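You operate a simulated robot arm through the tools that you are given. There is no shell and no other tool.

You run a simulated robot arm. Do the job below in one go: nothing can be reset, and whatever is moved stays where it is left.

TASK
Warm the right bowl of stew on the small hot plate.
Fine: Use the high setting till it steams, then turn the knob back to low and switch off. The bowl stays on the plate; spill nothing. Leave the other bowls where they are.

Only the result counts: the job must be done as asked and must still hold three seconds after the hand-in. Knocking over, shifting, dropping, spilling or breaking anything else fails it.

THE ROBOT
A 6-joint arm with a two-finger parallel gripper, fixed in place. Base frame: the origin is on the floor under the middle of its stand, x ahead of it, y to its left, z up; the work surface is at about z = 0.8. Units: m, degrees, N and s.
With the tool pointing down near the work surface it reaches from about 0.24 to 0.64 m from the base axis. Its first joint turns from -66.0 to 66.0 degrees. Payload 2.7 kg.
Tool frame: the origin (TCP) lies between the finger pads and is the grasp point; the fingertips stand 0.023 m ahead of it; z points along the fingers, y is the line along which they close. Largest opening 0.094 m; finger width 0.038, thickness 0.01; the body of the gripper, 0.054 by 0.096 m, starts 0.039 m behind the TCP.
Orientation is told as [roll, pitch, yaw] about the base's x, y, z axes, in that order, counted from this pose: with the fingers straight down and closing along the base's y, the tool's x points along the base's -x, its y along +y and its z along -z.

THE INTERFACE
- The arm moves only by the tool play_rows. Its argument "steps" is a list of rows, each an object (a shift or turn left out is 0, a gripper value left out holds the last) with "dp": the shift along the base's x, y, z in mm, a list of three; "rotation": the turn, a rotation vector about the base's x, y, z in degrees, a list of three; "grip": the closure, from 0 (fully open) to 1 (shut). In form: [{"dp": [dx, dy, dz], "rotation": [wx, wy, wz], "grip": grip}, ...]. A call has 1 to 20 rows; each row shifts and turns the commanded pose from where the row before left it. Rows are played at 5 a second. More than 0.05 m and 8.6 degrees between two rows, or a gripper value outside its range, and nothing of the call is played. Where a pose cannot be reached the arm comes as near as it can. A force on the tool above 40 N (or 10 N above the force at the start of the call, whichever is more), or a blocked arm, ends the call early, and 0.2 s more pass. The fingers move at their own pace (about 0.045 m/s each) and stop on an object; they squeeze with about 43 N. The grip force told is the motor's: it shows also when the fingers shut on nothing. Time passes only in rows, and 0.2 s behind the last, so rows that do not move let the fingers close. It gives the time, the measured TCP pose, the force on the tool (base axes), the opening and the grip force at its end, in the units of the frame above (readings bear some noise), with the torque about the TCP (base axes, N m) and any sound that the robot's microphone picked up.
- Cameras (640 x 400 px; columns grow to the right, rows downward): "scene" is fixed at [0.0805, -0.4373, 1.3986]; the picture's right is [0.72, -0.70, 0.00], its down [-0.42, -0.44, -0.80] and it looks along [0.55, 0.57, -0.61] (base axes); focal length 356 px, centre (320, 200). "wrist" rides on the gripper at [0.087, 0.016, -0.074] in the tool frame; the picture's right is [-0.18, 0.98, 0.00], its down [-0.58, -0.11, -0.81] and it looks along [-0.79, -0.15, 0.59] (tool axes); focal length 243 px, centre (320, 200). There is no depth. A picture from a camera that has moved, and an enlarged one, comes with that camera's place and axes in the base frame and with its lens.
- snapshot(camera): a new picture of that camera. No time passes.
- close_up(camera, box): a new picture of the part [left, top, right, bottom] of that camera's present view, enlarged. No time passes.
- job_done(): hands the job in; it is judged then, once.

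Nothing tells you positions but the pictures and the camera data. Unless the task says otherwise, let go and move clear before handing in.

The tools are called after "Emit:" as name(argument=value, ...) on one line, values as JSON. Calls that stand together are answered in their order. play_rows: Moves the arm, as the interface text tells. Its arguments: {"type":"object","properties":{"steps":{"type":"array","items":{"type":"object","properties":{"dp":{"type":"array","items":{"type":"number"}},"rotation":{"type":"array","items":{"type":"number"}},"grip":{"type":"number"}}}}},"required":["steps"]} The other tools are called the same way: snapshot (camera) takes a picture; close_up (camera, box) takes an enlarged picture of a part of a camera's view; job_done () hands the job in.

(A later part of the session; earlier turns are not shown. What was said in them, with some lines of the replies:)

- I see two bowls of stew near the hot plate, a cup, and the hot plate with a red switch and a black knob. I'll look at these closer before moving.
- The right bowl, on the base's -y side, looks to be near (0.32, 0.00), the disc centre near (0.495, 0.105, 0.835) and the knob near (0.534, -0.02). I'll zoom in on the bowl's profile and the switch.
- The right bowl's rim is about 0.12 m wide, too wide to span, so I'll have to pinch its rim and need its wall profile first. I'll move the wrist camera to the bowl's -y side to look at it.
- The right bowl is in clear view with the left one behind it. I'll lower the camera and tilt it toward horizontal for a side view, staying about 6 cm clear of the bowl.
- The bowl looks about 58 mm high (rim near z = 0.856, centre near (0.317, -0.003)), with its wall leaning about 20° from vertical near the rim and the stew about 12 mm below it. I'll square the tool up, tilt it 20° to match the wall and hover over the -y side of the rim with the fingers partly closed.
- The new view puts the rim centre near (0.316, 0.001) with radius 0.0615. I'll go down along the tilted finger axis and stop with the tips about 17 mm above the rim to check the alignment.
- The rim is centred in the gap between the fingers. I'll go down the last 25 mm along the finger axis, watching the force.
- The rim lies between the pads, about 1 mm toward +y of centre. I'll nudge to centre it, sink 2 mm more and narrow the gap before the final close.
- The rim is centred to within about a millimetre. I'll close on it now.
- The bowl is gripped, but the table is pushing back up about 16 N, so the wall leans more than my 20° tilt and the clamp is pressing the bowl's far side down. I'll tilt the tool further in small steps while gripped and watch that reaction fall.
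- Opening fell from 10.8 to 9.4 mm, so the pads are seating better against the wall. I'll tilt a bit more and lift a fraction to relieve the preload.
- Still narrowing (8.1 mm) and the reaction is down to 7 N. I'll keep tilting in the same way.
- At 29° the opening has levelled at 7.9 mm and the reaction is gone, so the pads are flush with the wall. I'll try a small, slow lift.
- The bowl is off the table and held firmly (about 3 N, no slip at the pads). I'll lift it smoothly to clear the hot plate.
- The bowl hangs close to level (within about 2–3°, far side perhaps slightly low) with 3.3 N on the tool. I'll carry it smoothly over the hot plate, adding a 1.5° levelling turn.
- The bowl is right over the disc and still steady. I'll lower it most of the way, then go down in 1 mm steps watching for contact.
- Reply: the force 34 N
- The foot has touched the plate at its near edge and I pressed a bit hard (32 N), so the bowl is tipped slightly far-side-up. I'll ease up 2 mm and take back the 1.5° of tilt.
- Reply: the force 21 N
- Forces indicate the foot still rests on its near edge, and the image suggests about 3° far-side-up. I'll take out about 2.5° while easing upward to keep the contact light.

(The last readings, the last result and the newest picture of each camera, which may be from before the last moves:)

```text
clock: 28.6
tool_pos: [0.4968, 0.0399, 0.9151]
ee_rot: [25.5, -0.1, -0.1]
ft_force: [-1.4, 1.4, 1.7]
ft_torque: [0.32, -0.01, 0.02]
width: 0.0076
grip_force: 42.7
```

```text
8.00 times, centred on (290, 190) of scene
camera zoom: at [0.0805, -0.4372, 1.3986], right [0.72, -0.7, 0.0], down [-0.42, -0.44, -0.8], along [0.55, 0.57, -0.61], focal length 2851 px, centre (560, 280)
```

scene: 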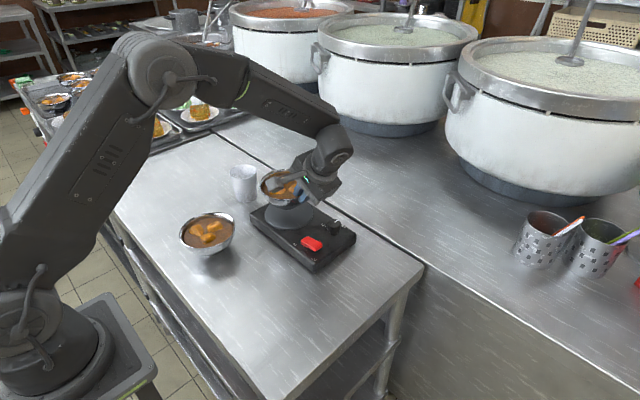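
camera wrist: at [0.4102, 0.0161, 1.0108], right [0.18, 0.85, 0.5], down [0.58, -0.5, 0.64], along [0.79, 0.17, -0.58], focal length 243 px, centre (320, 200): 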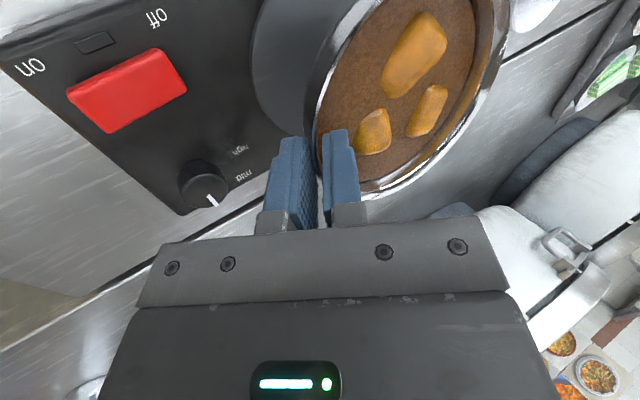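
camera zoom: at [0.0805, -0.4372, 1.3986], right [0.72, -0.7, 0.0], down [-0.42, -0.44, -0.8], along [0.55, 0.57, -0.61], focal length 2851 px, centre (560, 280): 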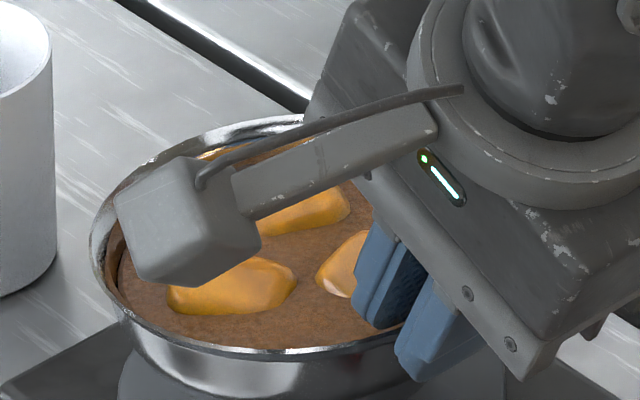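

Now it rests on the far edge, so level lies in between. I'll turn back 1.2° and lower slightly.

Emit:
play_rows(steps=[{"dp": [0, 0, -0.6], "rotation": [0.6, 0, 0]}, {"dp": [0, 0, -0.6], "rotation": [0.6, 0, 0]}, {}])

Emit:
close_up(camera="scene", box=[255, 165, 325, 215])

Emit:
close_up(camera="wrist", box=[230, 0, 550, 220])

```text
clock: 29.4
tool_pos: [0.4978, 0.0394, 0.9113]
ee_rot: [26.8, 0.0, 0.0]
ft_force: [0.8, -1.4, 0.5]
ft_torque: [0.09, 0.0, -0.01]
width: 0.0076
grip_force: 42.8
```

```text
8.00 times, centred on (290, 190) of scene
camera zoom: at [0.0805, -0.4373, 1.3986], right [0.72, -0.7, 0.0], down [-0.42, -0.44, -0.8], along [0.55, 0.57, -0.61], focal length 2851 px, centre (560, 280)
```

zoom: 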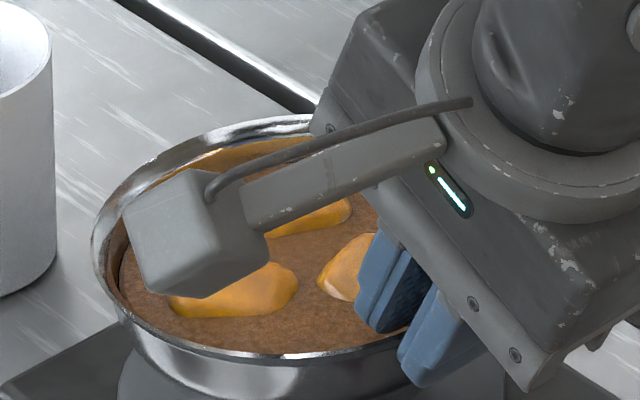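

```text
1.82 times, centred on (390, 110) of wrist
camera zoom: at [0.4108, 0.02, 0.9856], right [0.18, 0.88, 0.44], down [0.58, -0.46, 0.67], along [0.79, 0.13, -0.59], focal length 441 px, centre (193, 364)
```

zoom: 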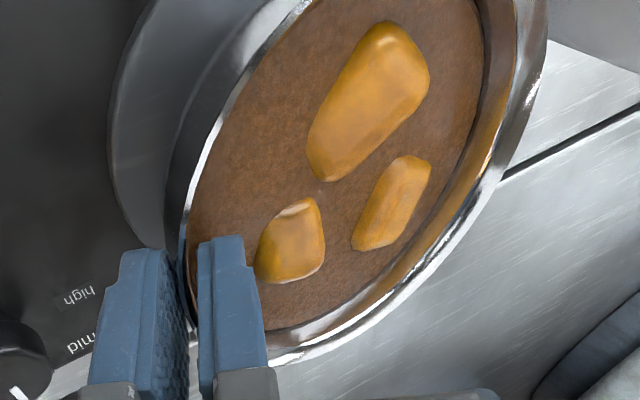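

The plate now carries the bowl's weight and the tool force is about zero. I'll open the fingers gently.

Emit:
play_rows(steps=[{"grip": 0.88}, {}, {"grip": 0.8}, {}])

Emit:
close_up(camera="scene", box=[255, 165, 325, 215])

Emit:
close_up(camera="wrist", box=[230, 0, 550, 220])

```text
clock: 30.4
tool_pos: [0.4983, 0.039, 0.9129]
ee_rot: [26.8, 0.1, 0.0]
ft_force: [-0.3, -0.4, 0.1]
ft_torque: [0.01, -0.02, 0.01]
width: 0.0188
grip_force: 0.0
```

```text
8.00 times, centred on (290, 190) of scene
camera zoom: at [0.0805, -0.4373, 1.3986], right [0.72, -0.7, 0.0], down [-0.42, -0.44, -0.8], along [0.55, 0.57, -0.61], focal length 2851 px, centre (560, 280)
```

zoom: 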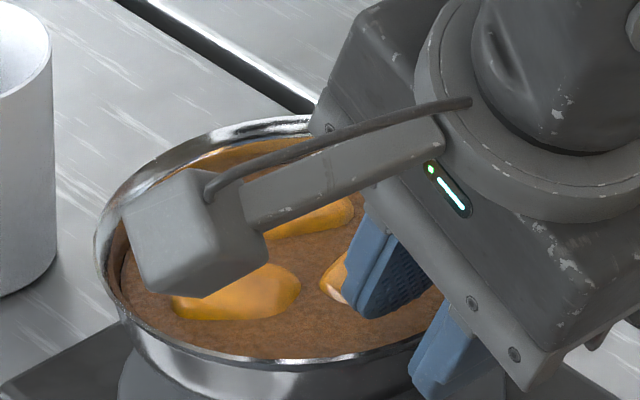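

```text
1.82 times, centred on (390, 110) of wrist
camera zoom: at [0.4108, 0.0203, 0.9856], right [0.18, 0.88, 0.44], down [0.58, -0.46, 0.67], along [0.79, 0.13, -0.59], focal length 441 px, centre (193, 364)
```

zoom: 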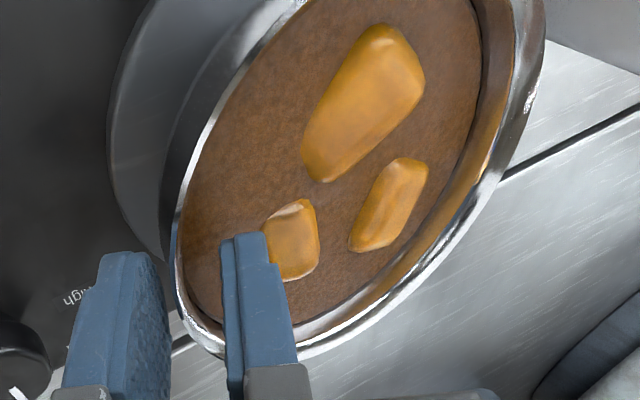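

The bowl stands free on the disc. I'll open wider and back out along the finger axis, then go up.

Emit:
play_rows(steps=[{"grip": 0.65}, {}, {"dp": [0, -2.7, 5.4]}, {"dp": [0, -4.5, 8.9]}, {"dp": [0, -4.5, 8.9]}, {"dp": [0, -4.5, 8.9]}, {"dp": [0, -4, 20], "rotation": [-6, 0, 0]}, {"dp": [0, -4, 25], "rotation": [-7, 0, 0]}, {"dp": [0, -4, 25], "rotation": [-7, 0, 0]}, {"dp": [0, -4, 25], "rotation": [-6.7, 0, 0]}, {}])

Emit:
snapshot(camera="scene")

Emit:
close_up(camera="scene", box=[220, 140, 370, 270])

Emit:
snapshot(camera="wrist")

```text
clock: 32.8
tool_pos: [0.4984, 0.0069, 1.04]
ee_rot: [-0.2, 0.1, 0.1]
ft_force: [0.5, 0.0, -0.3]
ft_torque: [0.01, 0.02, -0.01]
width: 0.0328
grip_force: 0.1
```

```text
taken
```

scene: 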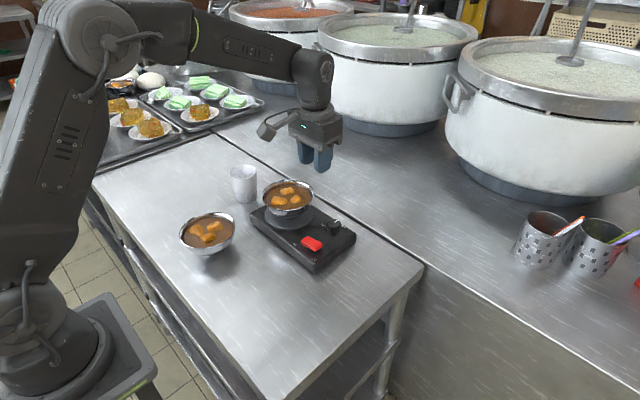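

```text
3.08 times, centred on (295, 205) of scene
camera zoom: at [0.0805, -0.4372, 1.3986], right [0.72, -0.7, 0.0], down [-0.42, -0.44, -0.8], along [0.55, 0.57, -0.61], focal length 1097 px, centre (397, 185)
```

zoom: 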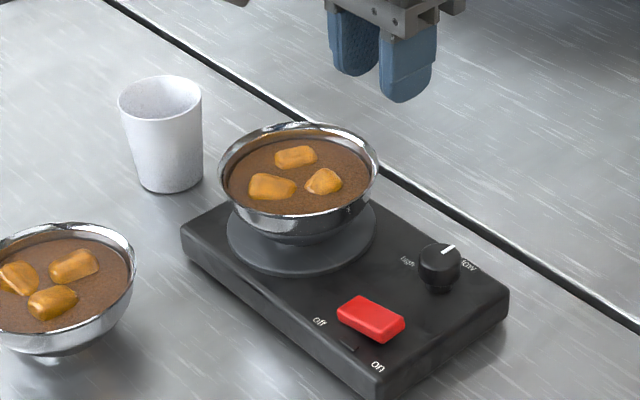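

```text
taken
camera wrist: at [0.4115, 0.0234, 1.1142], right [0.18, 0.98, 0.0], down [0.58, -0.11, 0.81], along [0.79, -0.15, -0.59], focal length 243 px, centre (320, 200)
```

wrist: 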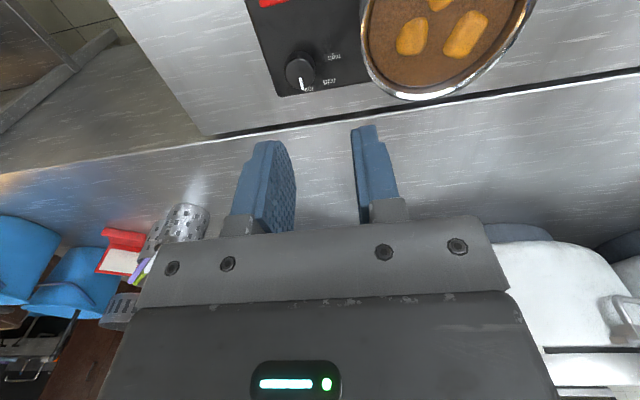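

The bowl is standing level in the middle of the disc. Next I'll move the camera over the switch and knob to fix their positions, closing the fingers for pressing.

Emit:
play_rows(steps=[{"dp": [-15, -7, 0], "grip": 1.0}, {"dp": [-15, -7, -5]}, {"dp": [-15, -7, -10]}, {"dp": [-12, -8, -15]}, {"dp": [-10, -8, -10]}, {}])

Emit:
snapshot(camera="wrist")

Emit:
close_up(camera="wrist", box=[200, 20, 420, 160])

Emit:
close_up(camera="scene", box=[295, 215, 355, 265])

```text
clock: 34.2
tool_pos: [0.4327, -0.0305, 0.9977]
ee_rot: [-0.1, 0.0, 0.0]
ft_force: [-0.1, -0.7, -0.5]
ft_torque: [-0.01, 0.01, -0.02]
width: 0.0002
grip_force: 41.8
```

```text
taken
camera wrist: at [0.3454, -0.0139, 1.0733], right [0.18, 0.98, 0.0], down [0.58, -0.11, 0.81], along [0.79, -0.15, -0.59], focal length 243 px, centre (320, 200)
```

wrist: 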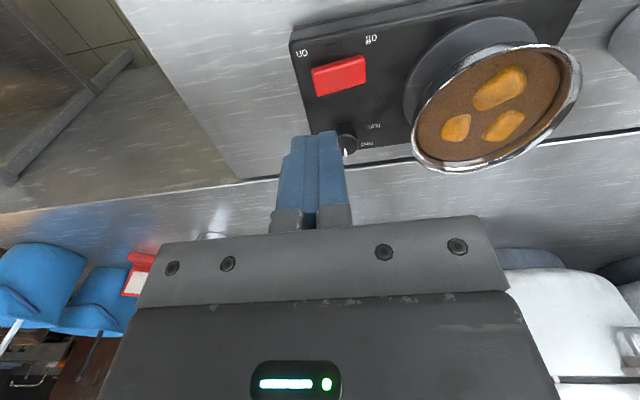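

```text
2.86 times, centred on (310, 90) of wrist
camera zoom: at [0.3454, -0.0139, 1.0733], right [0.18, 0.98, 0.0], down [0.58, -0.11, 0.81], along [0.79, -0.15, -0.59], focal length 693 px, centre (349, 514)
```

zoom: 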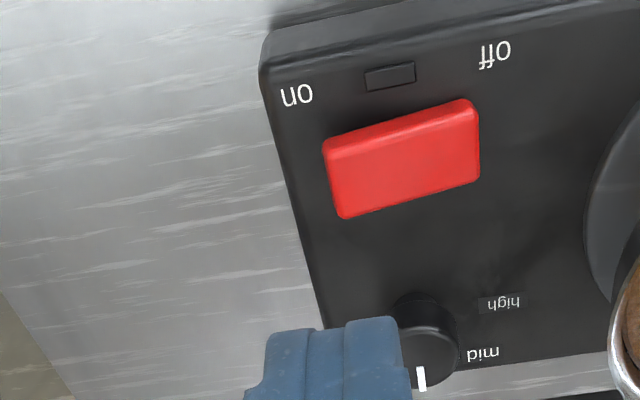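

```text
8.00 times, centred on (325, 240) of scene
camera zoom: at [0.0805, -0.4373, 1.3986], right [0.72, -0.7, 0.0], down [-0.42, -0.44, -0.8], along [0.55, 0.57, -0.61], focal length 2851 px, centre (280, -120)
```

zoom: 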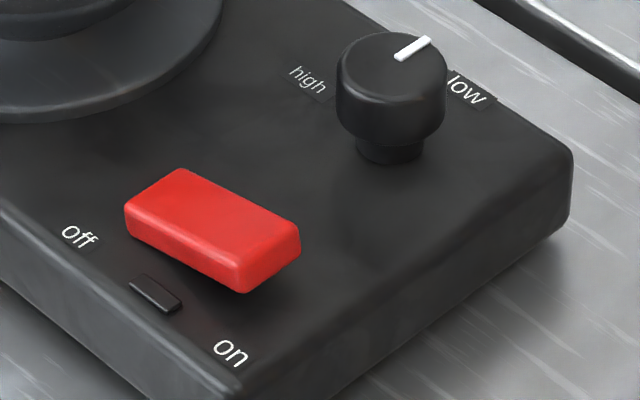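

The rocker spans roughly y = -0.040 (on end, raised) to +0.008 at x = 0.462, with its pivot near y = -0.016. I'll put the closed fingertips above the on end and check before pressing.

Emit:
play_rows(steps=[{"dp": [10, -1.5, -10]}, {"dp": [10, -1.5, -25]}, {"dp": [9, -1.5, -30]}, {"dp": [0, 0, -30]}, {"dp": [0, 0, -18]}, {}])

Emit:
snapshot(camera="wrist")

Emit:
close_up(camera="scene", box=[260, 170, 380, 270])

```text
clock: 35.6
tool_pos: [0.4581, -0.0334, 0.8862]
ee_rot: [0.0, 0.0, 0.1]
ft_force: [0.0, -0.1, -0.9]
ft_torque: [0.01, -0.02, -0.01]
width: 0.0002
grip_force: 42.2
```

```text
taken
camera wrist: at [0.3717, -0.018, 0.9593], right [0.18, 0.98, 0.0], down [0.58, -0.11, 0.81], along [0.79, -0.15, -0.59], focal length 243 px, centre (320, 200)
```

wrist: 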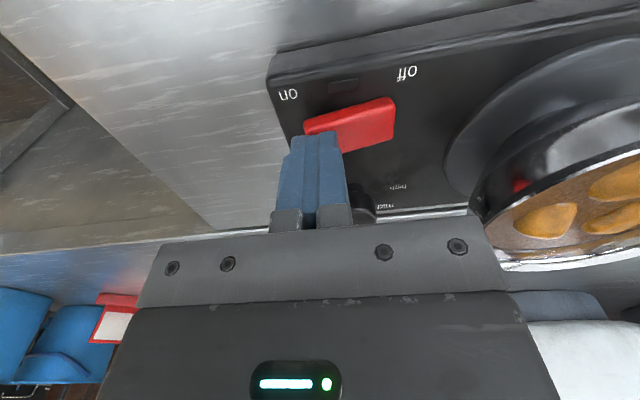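

```text
4.00 times, centred on (320, 220) of scene
camera zoom: at [0.0805, -0.4373, 1.3986], right [0.72, -0.7, 0.0], down [-0.42, -0.44, -0.8], along [0.55, 0.57, -0.61], focal length 1426 px, centre (320, 120)
```

zoom: 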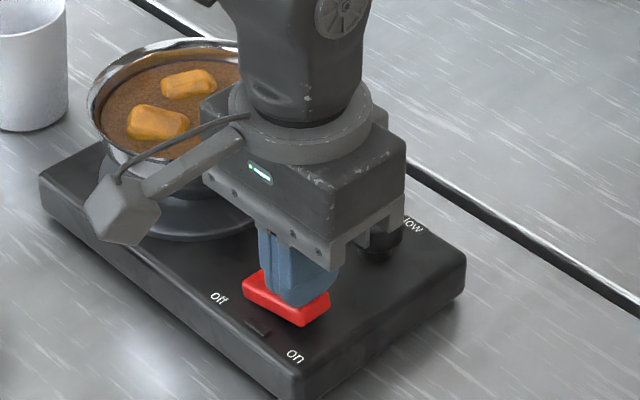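

The fingertips sit over the on end. I'll press down in small steps and listen for the click.

Emit:
play_rows(steps=[{"dp": [0, -1, -4]}, {"dp": [0, 0, -3]}, {"dp": [0, 0, -2]}, {"dp": [0, 0, -2]}, {"dp": [0, 0, -2]}])

Emit:
close_up(camera="scene", box=[290, 210, 350, 265])

```text
clock: 36.8
tool_pos: [0.4599, -0.0355, 0.8736]
ee_rot: [0.0, -0.1, 0.1]
ft_force: [1.0, -3.0, 4.6]
ft_torque: [-0.04, 0.03, 0.0]
width: 0.0002
grip_force: 42.3
```

```text
7.27 times, centred on (320, 238) of scene
camera zoom: at [0.0804, -0.4373, 1.3986], right [0.72, -0.7, 0.0], down [-0.42, -0.44, -0.8], along [0.55, 0.57, -0.61], focal length 2592 px, centre (320, -73)
```

zoom: 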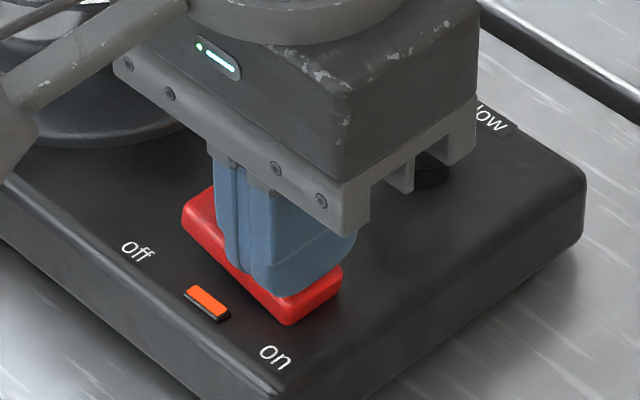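

The lamp has lit, so the plate is on. I'll lift off and move over the knob with fingers opened to about 52 mm.

Emit:
play_rows(steps=[{"dp": [0, 0, 10]}, {"dp": [0, 0, 25]}, {"dp": [0, 0, 25], "grip": 0.45}, {"dp": [15, 2, 0]}, {"dp": [20, 4, 0]}, {"dp": [20, 4, 0]}, {"dp": [16, 4, 0]}, {}])

Emit:
snapshot(camera="scene")

Emit:
close_up(camera="scene", box=[250, 150, 370, 265])

Emit:
snapshot(camera="wrist")

```text
clock: 38.6
tool_pos: [0.533, -0.0196, 0.9344]
ee_rot: [0.0, 0.0, 0.1]
ft_force: [0.1, 1.0, -0.3]
ft_torque: [-0.02, -0.01, -0.02]
width: 0.0516
grip_force: 0.1
```

```text
taken
```

scene: 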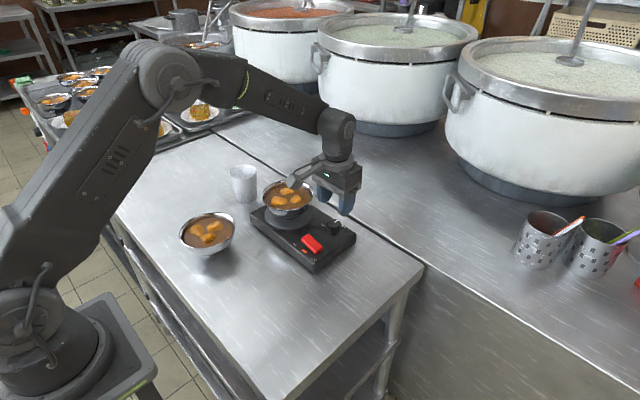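

```text
3.48 times, centred on (310, 208) of scene
camera zoom: at [0.0805, -0.4372, 1.3986], right [0.72, -0.7, 0.0], down [-0.42, -0.44, -0.8], along [0.55, 0.57, -0.61], focal length 1240 px, centre (355, 174)
```

zoom: 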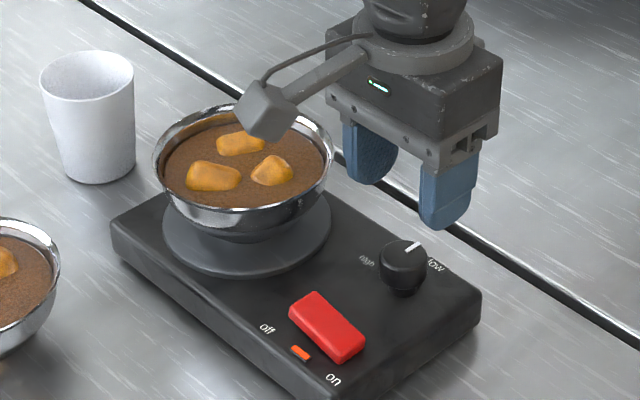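

```text
taken
camera wrist: at [0.4452, -0.0039, 1.0078], right [0.18, 0.98, 0.0], down [0.58, -0.11, 0.81], along [0.79, -0.15, -0.59], focal length 243 px, centre (320, 200)
```

wrist: 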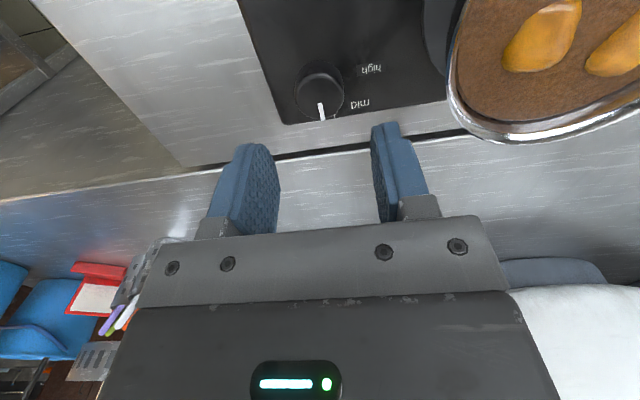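

Emit:
close_up(camera="wrist", box=[270, 40, 400, 130])

Emit:
close_up(camera="scene", box=[315, 205, 360, 240])

```text
4.44 times, centred on (335, 85) of wrist
camera zoom: at [0.4452, -0.0039, 1.0078], right [0.18, 0.98, 0.0], down [0.58, -0.11, 0.81], along [0.79, -0.15, -0.59], focal length 1078 px, centre (253, 711)
```

zoom: 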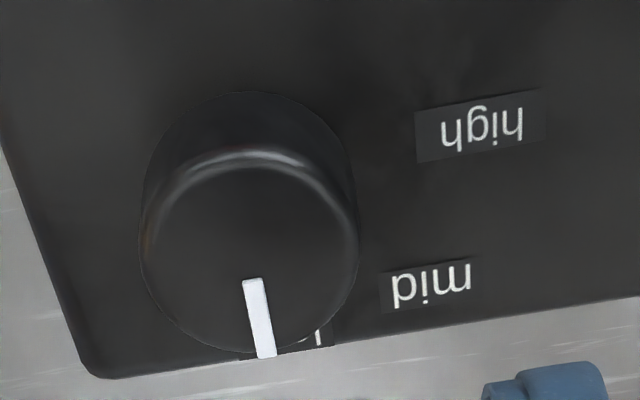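

```text
11.43 times, centred on (338, 222) of scene
camera zoom: at [0.0805, -0.4372, 1.3986], right [0.72, -0.7, 0.0], down [-0.42, -0.44, -0.8], along [0.55, 0.57, -0.61], focal length 4073 px, centre (120, -57)
```

zoom: 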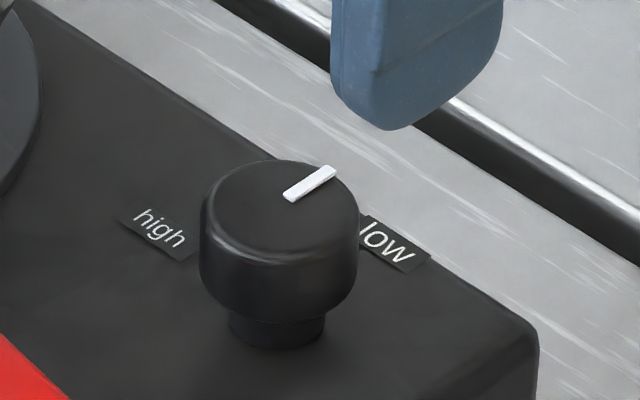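

The knob top is at about (0.528, -0.0205, 0.866), 30 mm across, pointing at low (+x), with mid at 45° and high at 90° toward +y. I'll centre over it, go down and grip it.

Emit:
play_rows(steps=[{"dp": [-3.5, 0.5, -10]}, {"dp": [0, 0, -20]}, {"dp": [0, 0, -20]}, {"dp": [0, 0, -11]}, {}])

Emit:
close_up(camera="wrist", box=[220, 60, 440, 220])

Emit:
close_up(camera="scene", box=[250, 150, 370, 265])

```text
clock: 39.8
tool_pos: [0.5279, -0.0209, 0.873]
ee_rot: [0.0, 0.0, 0.0]
ft_force: [-0.1, 0.7, -0.3]
ft_torque: [0.01, -0.01, 0.01]
width: 0.0518
grip_force: 0.0
```

```text
2.50 times, centred on (330, 140) of wrist
camera zoom: at [0.4408, -0.0035, 0.9466], right [0.18, 0.98, 0.0], down [0.58, -0.11, 0.81], along [0.79, -0.15, -0.59], focal length 606 px, centre (295, 350)
```

zoom: 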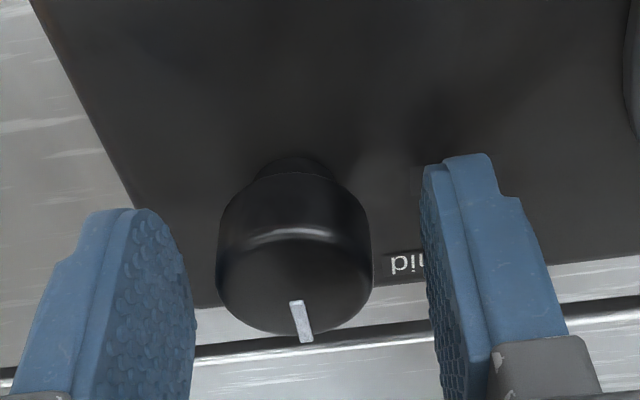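

```text
3.48 times, centred on (310, 208) of scene
camera zoom: at [0.0805, -0.4373, 1.3986], right [0.72, -0.7, 0.0], down [-0.42, -0.44, -0.8], along [0.55, 0.57, -0.61], focal length 1240 px, centre (355, 174)
```

zoom: 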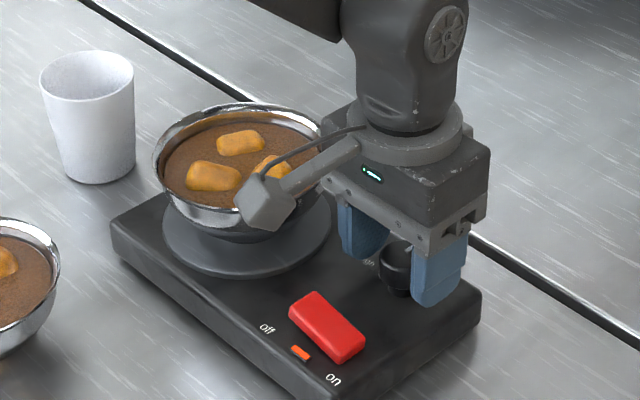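

The knob is centred between the pads. I'll close on it.

Emit:
play_rows(steps=[{"grip": 1.0}, {}, {}])

```text
clock: 40.6
tool_pos: [0.5273, -0.019, 0.8723]
ee_rot: [0.0, 0.1, 0.0]
ft_force: [0.0, -5.1, -0.1]
ft_torque: [-0.14, -0.1, 0.0]
width: 0.031
grip_force: 43.0
```

The knob is gripped (31 mm). I'll turn it +90° toward high.

Emit:
play_rows(steps=[{"dp": [0, -0.7, 0], "rotation": [0, 0, 5]}, {"rotation": [0, 0, 7.5]}, {"rotation": [0, 0, 7.5]}, {"rotation": [0, 0, 7.5]}, {"rotation": [0, 0, 7.5]}, {"rotation": [0, 0, 7.5]}, {"rotation": [0, 0, 7.5]}, {"rotation": [0, 0, 7.5]}, {"rotation": [0, 0, 7.5]}, {"rotation": [0, 0, 7.5]}, {"rotation": [0, 0, 7.5]}, {"rotation": [0, 0, 7.5]}, {"rotation": [0, 0, 2.5]}, {}])

Emit:
snapshot(camera="scene")

Emit:
close_up(camera="scene", box=[250, 150, 370, 265])

Emit:
snapshot(camera="wrist")

```text
clock: 43.6
tool_pos: [0.5289, -0.0217, 0.8728]
ee_rot: [-0.1, 0.0, 90.1]
ft_force: [10.4, -17.5, -0.3]
ft_torque: [-0.14, -0.2, -0.17]
width: 0.0315
grip_force: 43.2
```

```text
taken
```

scene: 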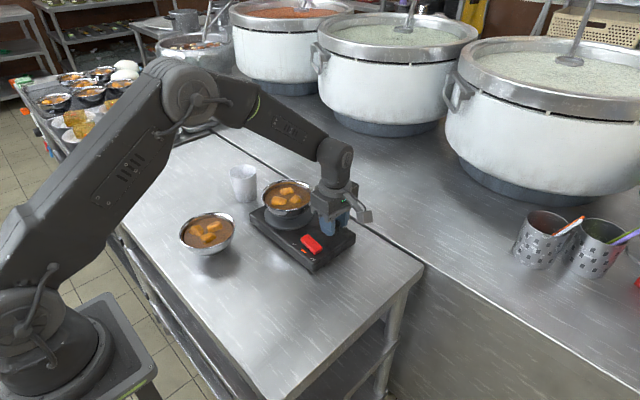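

```text
3.48 times, centred on (310, 208) of scene
camera zoom: at [0.0808, -0.4377, 1.3984], right [0.72, -0.7, 0.0], down [-0.42, -0.44, -0.8], along [0.55, 0.57, -0.61], focal length 1240 px, centre (355, 174)
```

zoom: 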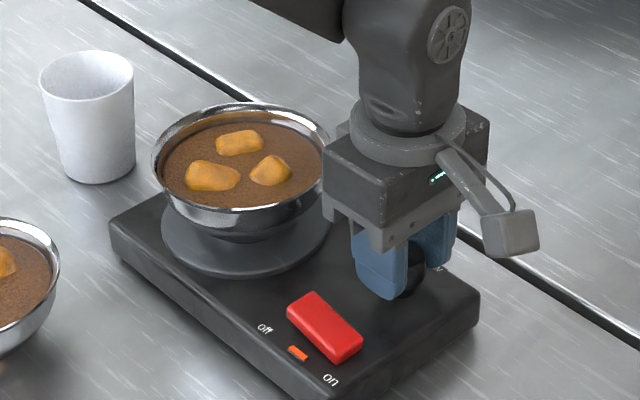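

```text
taken
camera wrist: at [0.5121, -0.1083, 0.9467], right [-0.98, 0.18, 0.0], down [0.11, 0.58, 0.81], along [0.15, 0.79, -0.59], focal length 243 px, centre (320, 200)
```

wrist: 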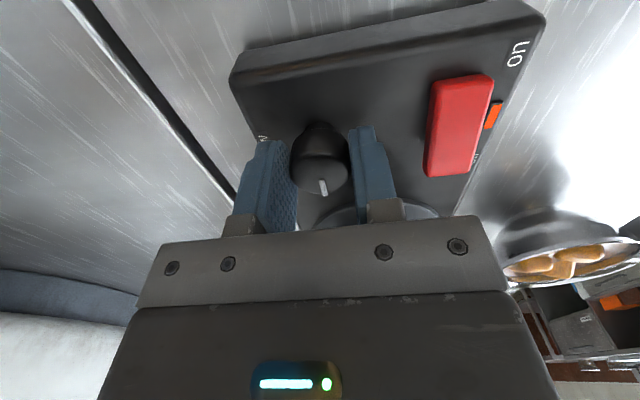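

The knob has turned, but there is about 20 N of side load, so the knob axis must sit a few mm from my TCP. I'll ease that off and recheck the plate and knob.

Emit:
play_rows(steps=[{"dp": [1, -1.2, 0]}, {"dp": [0.8, -1.2, 0]}, {}])

Emit:
close_up(camera="scene", box=[250, 150, 370, 265])

Emit:
close_up(camera="wrist", box=[220, 80, 440, 230])

```text
clock: 44.4
tool_pos: [0.5287, -0.0216, 0.8724]
ee_rot: [0.2, -0.1, 90.1]
ft_force: [-4.1, 0.6, 4.7]
ft_torque: [-0.48, 0.23, -0.05]
width: 0.031
grip_force: 42.5
```

```text
3.48 times, centred on (310, 208) of scene
camera zoom: at [0.0803, -0.4372, 1.3986], right [0.72, -0.7, 0.0], down [-0.42, -0.44, -0.8], along [0.55, 0.57, -0.61], focal length 1240 px, centre (355, 174)
```

zoom: 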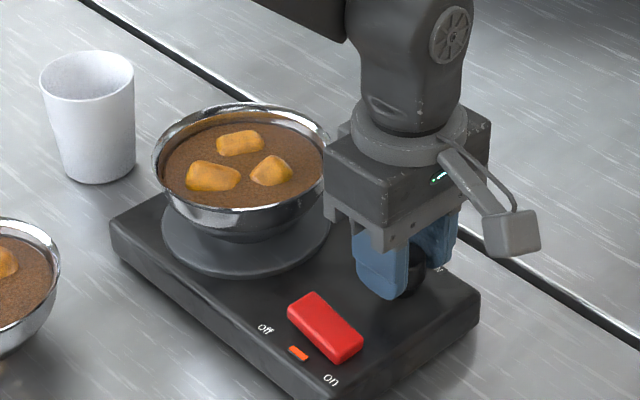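

```text
2.67 times, centred on (330, 155) of wrist
camera zoom: at [0.5125, -0.1084, 0.9466], right [-0.98, 0.18, 0.0], down [0.11, 0.58, 0.81], along [0.14, 0.79, -0.59], focal length 647 px, centre (293, 320)
```

zoom: 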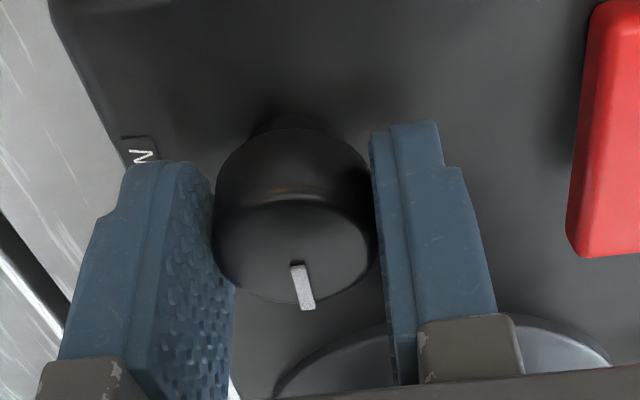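

Side loads are gone and the pointer now faces high. I'll hold here and wait in short spells, watching for steam.

Emit:
play_rows(steps=[{}, {}, {}, {}, {}, {}, {}, {}, {}, {}])

Emit:
close_up(camera="scene", box=[230, 100, 370, 265])

```text
clock: 46.6
tool_pos: [0.5289, -0.022, 0.8728]
ee_rot: [0.0, 0.0, 90.0]
ft_force: [-9.0, 16.4, 0.0]
ft_torque: [0.78, 0.48, -0.07]
width: 0.0314
grip_force: 42.7
```

```text
2.42 times, centred on (300, 182) of scene
camera zoom: at [0.0801, -0.4368, 1.3988], right [0.72, -0.7, 0.0], down [-0.42, -0.44, -0.8], along [0.55, 0.57, -0.61], focal length 864 px, centre (368, 242)
```

zoom: 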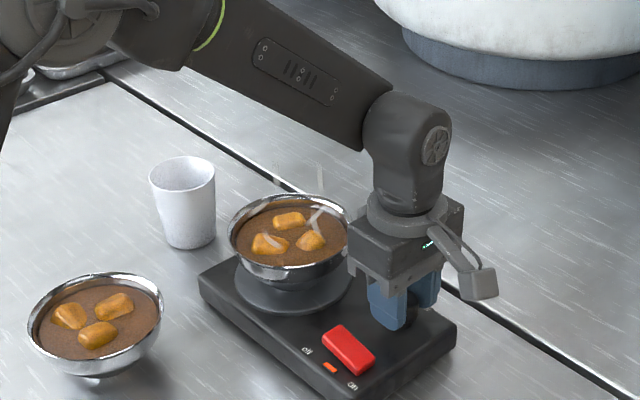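

Emit:
close_up(camera="scene", box=[255, 130, 335, 220])

```text
4.44 times, centred on (295, 175) of scene
camera zoom: at [0.0801, -0.4368, 1.3988], right [0.72, -0.7, 0.0], down [-0.42, -0.44, -0.8], along [0.55, 0.57, -0.61], focal length 1584 px, centre (431, 311)
```

zoom: 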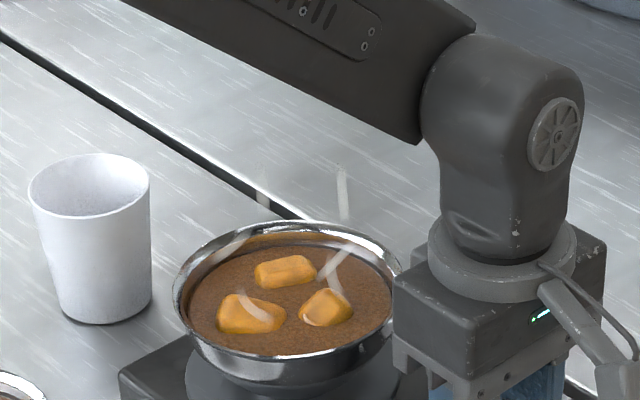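

Steam wisps are rising from the bowl. I'll turn the knob straight back to low, spreading small corrections over the turn to keep the side load down.

Emit:
play_rows(steps=[{"dp": [-0.8, 1.4, 0], "rotation": [0, 0, -4]}, {"dp": [-0.1, 0.1, 0], "rotation": [0, 0, -7.5]}, {"dp": [-0.1, 0.1, 0], "rotation": [0, 0, -7.5]}, {"dp": [-0.1, 0.1, 0], "rotation": [0, 0, -7.5]}, {"dp": [-0.1, 0.1, 0], "rotation": [0, 0, -7.5]}, {"dp": [-0.1, 0.1, 0], "rotation": [0, 0, -7.5]}, {"dp": [-0.1, 0.1, 0], "rotation": [0, 0, -7.5]}, {"dp": [-0.1, 0.1, 0], "rotation": [0, 0, -7.5]}, {"dp": [-0.1, 0.1, 0], "rotation": [0, 0, -7.5]}, {"dp": [-0.1, 0.1, 0], "rotation": [0, 0, -7.5]}, {"dp": [-0.1, 0.1, 0], "rotation": [0, 0, -7.5]}, {"dp": [-0.1, 0.1, 0], "rotation": [0, 0, -7.5]}, {"dp": [-0.1, 0.1, 0], "rotation": [0, 0, -3.5]}, {}])

Emit:
close_up(camera="wrist", box=[220, 60, 440, 220])

Emit:
close_up(camera="scene", box=[250, 150, 370, 265])

```text
clock: 49.6
tool_pos: [0.5273, -0.0206, 0.8721]
ee_rot: [0.0, -0.1, 0.0]
ft_force: [-7.1, 14.7, 11.6]
ft_torque: [0.31, 0.8, 0.03]
width: 0.0313
grip_force: 43.1
```

```text
2.50 times, centred on (330, 140) of wrist
camera zoom: at [0.4401, -0.0041, 0.9465], right [0.18, 0.98, 0.0], down [0.58, -0.11, 0.81], along [0.79, -0.15, -0.59], focal length 606 px, centre (295, 350)
```

zoom: 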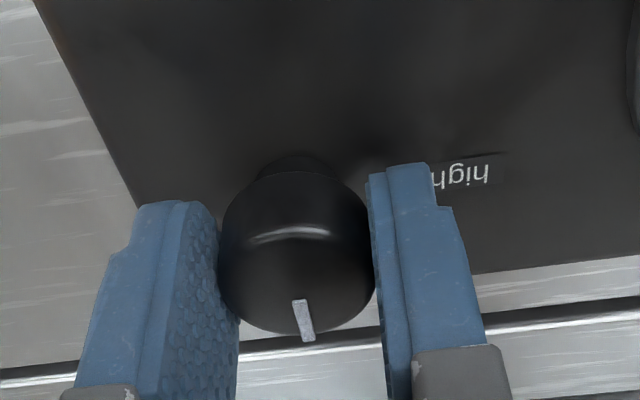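

```text
3.48 times, centred on (310, 208) of scene
camera zoom: at [0.0801, -0.4369, 1.3987], right [0.72, -0.7, 0.0], down [-0.42, -0.44, -0.8], along [0.55, 0.57, -0.61], focal length 1240 px, centre (355, 174)
```

zoom: 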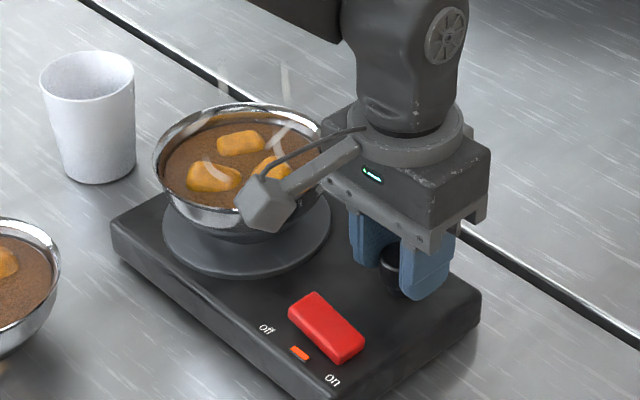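

The pointer is back on low and the plate hasn't shifted. I'll relieve the residual load, release the knob and rise.

Emit:
play_rows(steps=[{"dp": [-0.5, 1.0, 0.5]}, {"grip": 0.45}, {}, {"dp": [0, 0, 10]}, {"dp": [0, 0, 25]}, {"dp": [0, 0, 25], "grip": 1.0}])

Emit:
close_up(camera="scene", box=[250, 150, 370, 265])

Emit:
close_up(camera="scene", box=[315, 205, 360, 240])

```text
clock: 51.0
tool_pos: [0.5272, -0.0181, 0.9342]
ee_rot: [0.0, 0.1, 0.1]
ft_force: [0.2, -0.3, 0.4]
ft_torque: [0.03, -0.02, 0.02]
width: 0.017
grip_force: 0.0
```

```text
3.48 times, centred on (310, 208) of scene
camera zoom: at [0.0805, -0.4373, 1.3986], right [0.72, -0.7, 0.0], down [-0.42, -0.44, -0.8], along [0.55, 0.57, -0.61], focal length 1240 px, centre (355, 174)
```

zoom: 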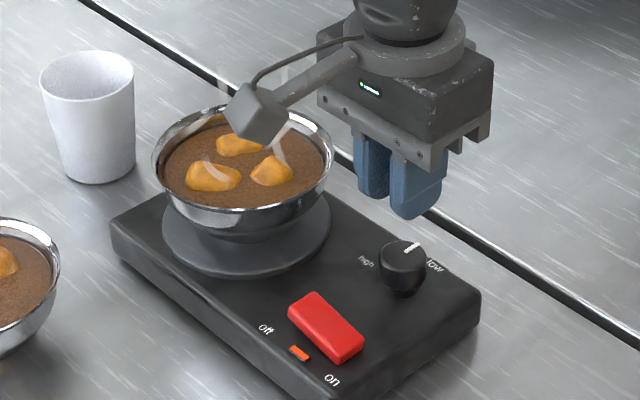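

```text
11.43 times, centred on (338, 222) of scene
camera zoom: at [0.0805, -0.4373, 1.3986], right [0.72, -0.7, 0.0], down [-0.42, -0.44, -0.8], along [0.55, 0.57, -0.61], focal length 4073 px, centre (120, -57)
```

zoom: 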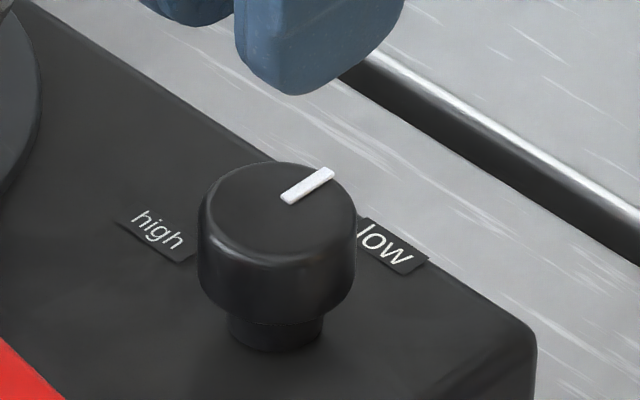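

The knob reads low and the bowl is still steaming. I'll swing the closed gripper round 90° so its narrow side faces the bowl, and move over the raised off end of the switch.

Emit:
play_rows(steps=[{"dp": [-5, 1, 5], "rotation": [0, 0, 7.5]}, {"dp": [-5, 1, 5], "rotation": [0, 0, 7.5]}, {"dp": [-5.5, 2, 0], "rotation": [0, 0, 7.5]}, {"dp": [-5.5, 2, 0], "rotation": [0, 0, 7.5]}, {"dp": [-5.5, 2, 0], "rotation": [0, 0, 7.5]}, {"dp": [-5.5, 2, 0], "rotation": [0, 0, 7.5]}, {"dp": [-5.5, 2, 0], "rotation": [0, 0, 7.5]}, {"dp": [-5.5, 2, 0], "rotation": [0, 0, 7.5]}, {"dp": [-5.5, 2, 0], "rotation": [0, 0, 7.5]}, {"dp": [-5.5, 2, -10], "rotation": [0, 0, 7.5]}, {"dp": [-5.5, 2, -20], "rotation": [0, 0, 7.5]}, {"dp": [-6, 1, -25], "rotation": [0, 0, 7.5]}, {}])

Emit:
close_up(camera="scene", box=[250, 150, 370, 265])

Emit:
snapshot(camera="wrist")

```text
clock: 53.8
tool_pos: [0.4624, 0.0004, 0.8881]
ee_rot: [0.2, 0.0, 90.2]
ft_force: [-0.3, -0.2, -0.5]
ft_torque: [-0.01, 0.0, -0.02]
width: 0.0
grip_force: 41.9
```

```text
3.48 times, centred on (310, 208) of scene
camera zoom: at [0.0805, -0.4373, 1.3986], right [0.72, -0.7, 0.0], down [-0.42, -0.44, -0.8], along [0.55, 0.57, -0.61], focal length 1240 px, centre (355, 174)
```

zoom: 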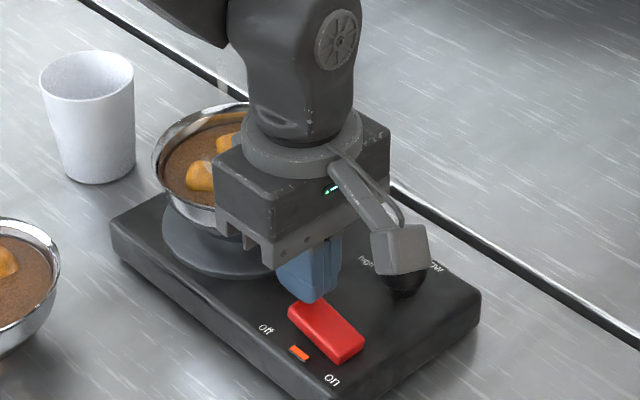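

```text
taken
camera wrist: at [0.446, -0.0867, 0.9616], right [-0.98, 0.18, 0.0], down [0.11, 0.58, 0.81], along [0.15, 0.79, -0.59], focal length 243 px, centre (320, 200)
```

wrist: 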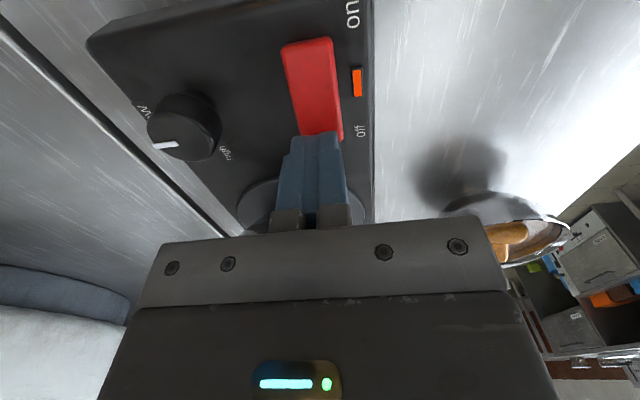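

The fingertips are over the off end with clear space to the bowl. I'll shift 3 mm outward and press down gently.

Emit:
play_rows(steps=[{"dp": [0, 3, -5]}, {"dp": [0, 0, -3]}, {"dp": [0, 0, -2]}, {"dp": [0, 0, -2]}, {"dp": [0, 0, -2]}])

Emit:
close_up(camera="scene", box=[290, 210, 350, 265])

```text
clock: 55.0
tool_pos: [0.4637, 0.0046, 0.8751]
ee_rot: [0.1, 0.0, 90.1]
ft_force: [-8.8, 5.8, 19.1]
ft_torque: [-0.27, 0.2, -0.08]
width: 0.0
grip_force: 42.2
```

```text
7.27 times, centred on (320, 238) of scene
camera zoom: at [0.08, -0.4371, 1.3987], right [0.72, -0.7, 0.0], down [-0.42, -0.44, -0.8], along [0.55, 0.57, -0.61], focal length 2592 px, centre (320, -73)
```

zoom: 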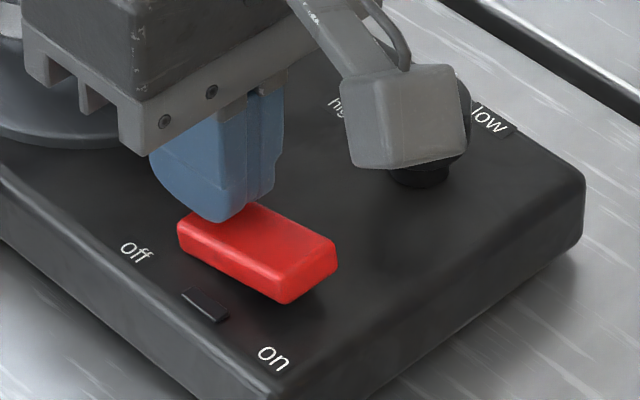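

The lamp is out and the rocker is back on off. I'll lift straight up, move clear and check everything.

Emit:
play_rows(steps=[{"dp": [0, 0, 8]}, {"dp": [0, -2, 20]}, {"dp": [0, -4, 30]}, {"dp": [-5, -10, 40]}, {"dp": [-10, -20, 40]}, {"dp": [-15, -25, 30]}, {"dp": [-15, -25, 20]}, {"dp": [-15, -25, 10]}, {}])

Emit:
snapshot(camera="scene")

Emit:
close_up(camera="scene", box=[160, 140, 380, 280])

Emit:
close_up(camera="scene", box=[295, 210, 355, 265])

```text
clock: 57.0
tool_pos: [0.4009, -0.1075, 1.0718]
ee_rot: [0.0, 0.0, 90.1]
ft_force: [-0.5, -0.1, 0.2]
ft_torque: [0.01, -0.01, 0.02]
width: 0.0
grip_force: 43.0
```

```text
taken
```

scene: 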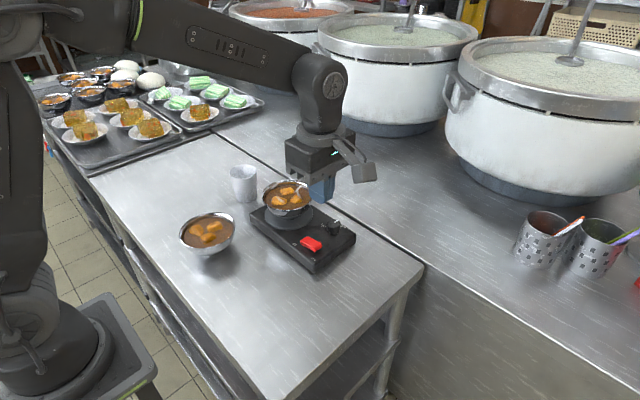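

```text
2.86 times, centred on (270, 210) of scene
camera zoom: at [0.0805, -0.4373, 1.3986], right [0.72, -0.7, 0.0], down [-0.42, -0.44, -0.8], along [0.55, 0.57, -0.61], focal length 1018 px, centre (463, 171)
```

zoom: 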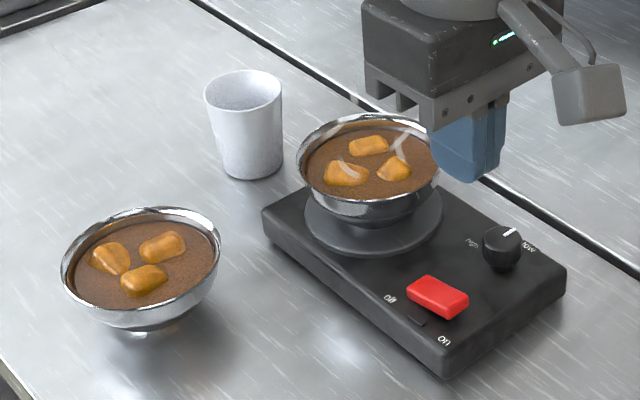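

```text
7.27 times, centred on (325, 238) of scene
camera zoom: at [0.0805, -0.4373, 1.3986], right [0.72, -0.7, 0.0], down [-0.42, -0.44, -0.8], along [0.55, 0.57, -0.61], focal length 2592 px, centre (284, -73)
```

zoom: 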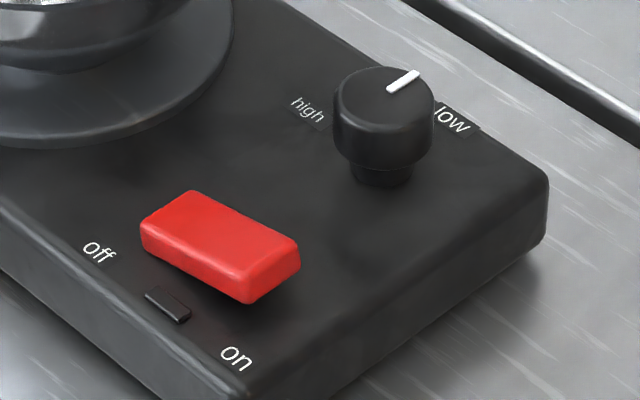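

The bowl is steaming in the middle of the disc with nothing spilled, the knob points to low and the lamp is out. The left bowl and cup haven't moved and the arm is clear, so I'm handing in.

Emit:
job_done()

```text
The job is handed in.
```

The right bowl of stew was heated on the high setting until it steamed. The knob is now back on low and the hot plate is switched off.

- **Bowl:** it sits level in the middle of the disc. I saw no spill in the pictures.
- **Hot plate:** the lamp is out, the rocker is on off and the pointer is on low. The plate looks within about a millimetre of where it started, despite some side load while I turned the knob.
- **Other items:** in the last picture the left bowl and the cup were where they started.
- **Placing the bowl:** the bowl's foot touched the disc earlier than I expected and I pressed it down with about 32 N before easing off. I saw no effect on the bowl or the plate.

The arm was clear when I handed in, and the hand-in was accepted without a verdict.
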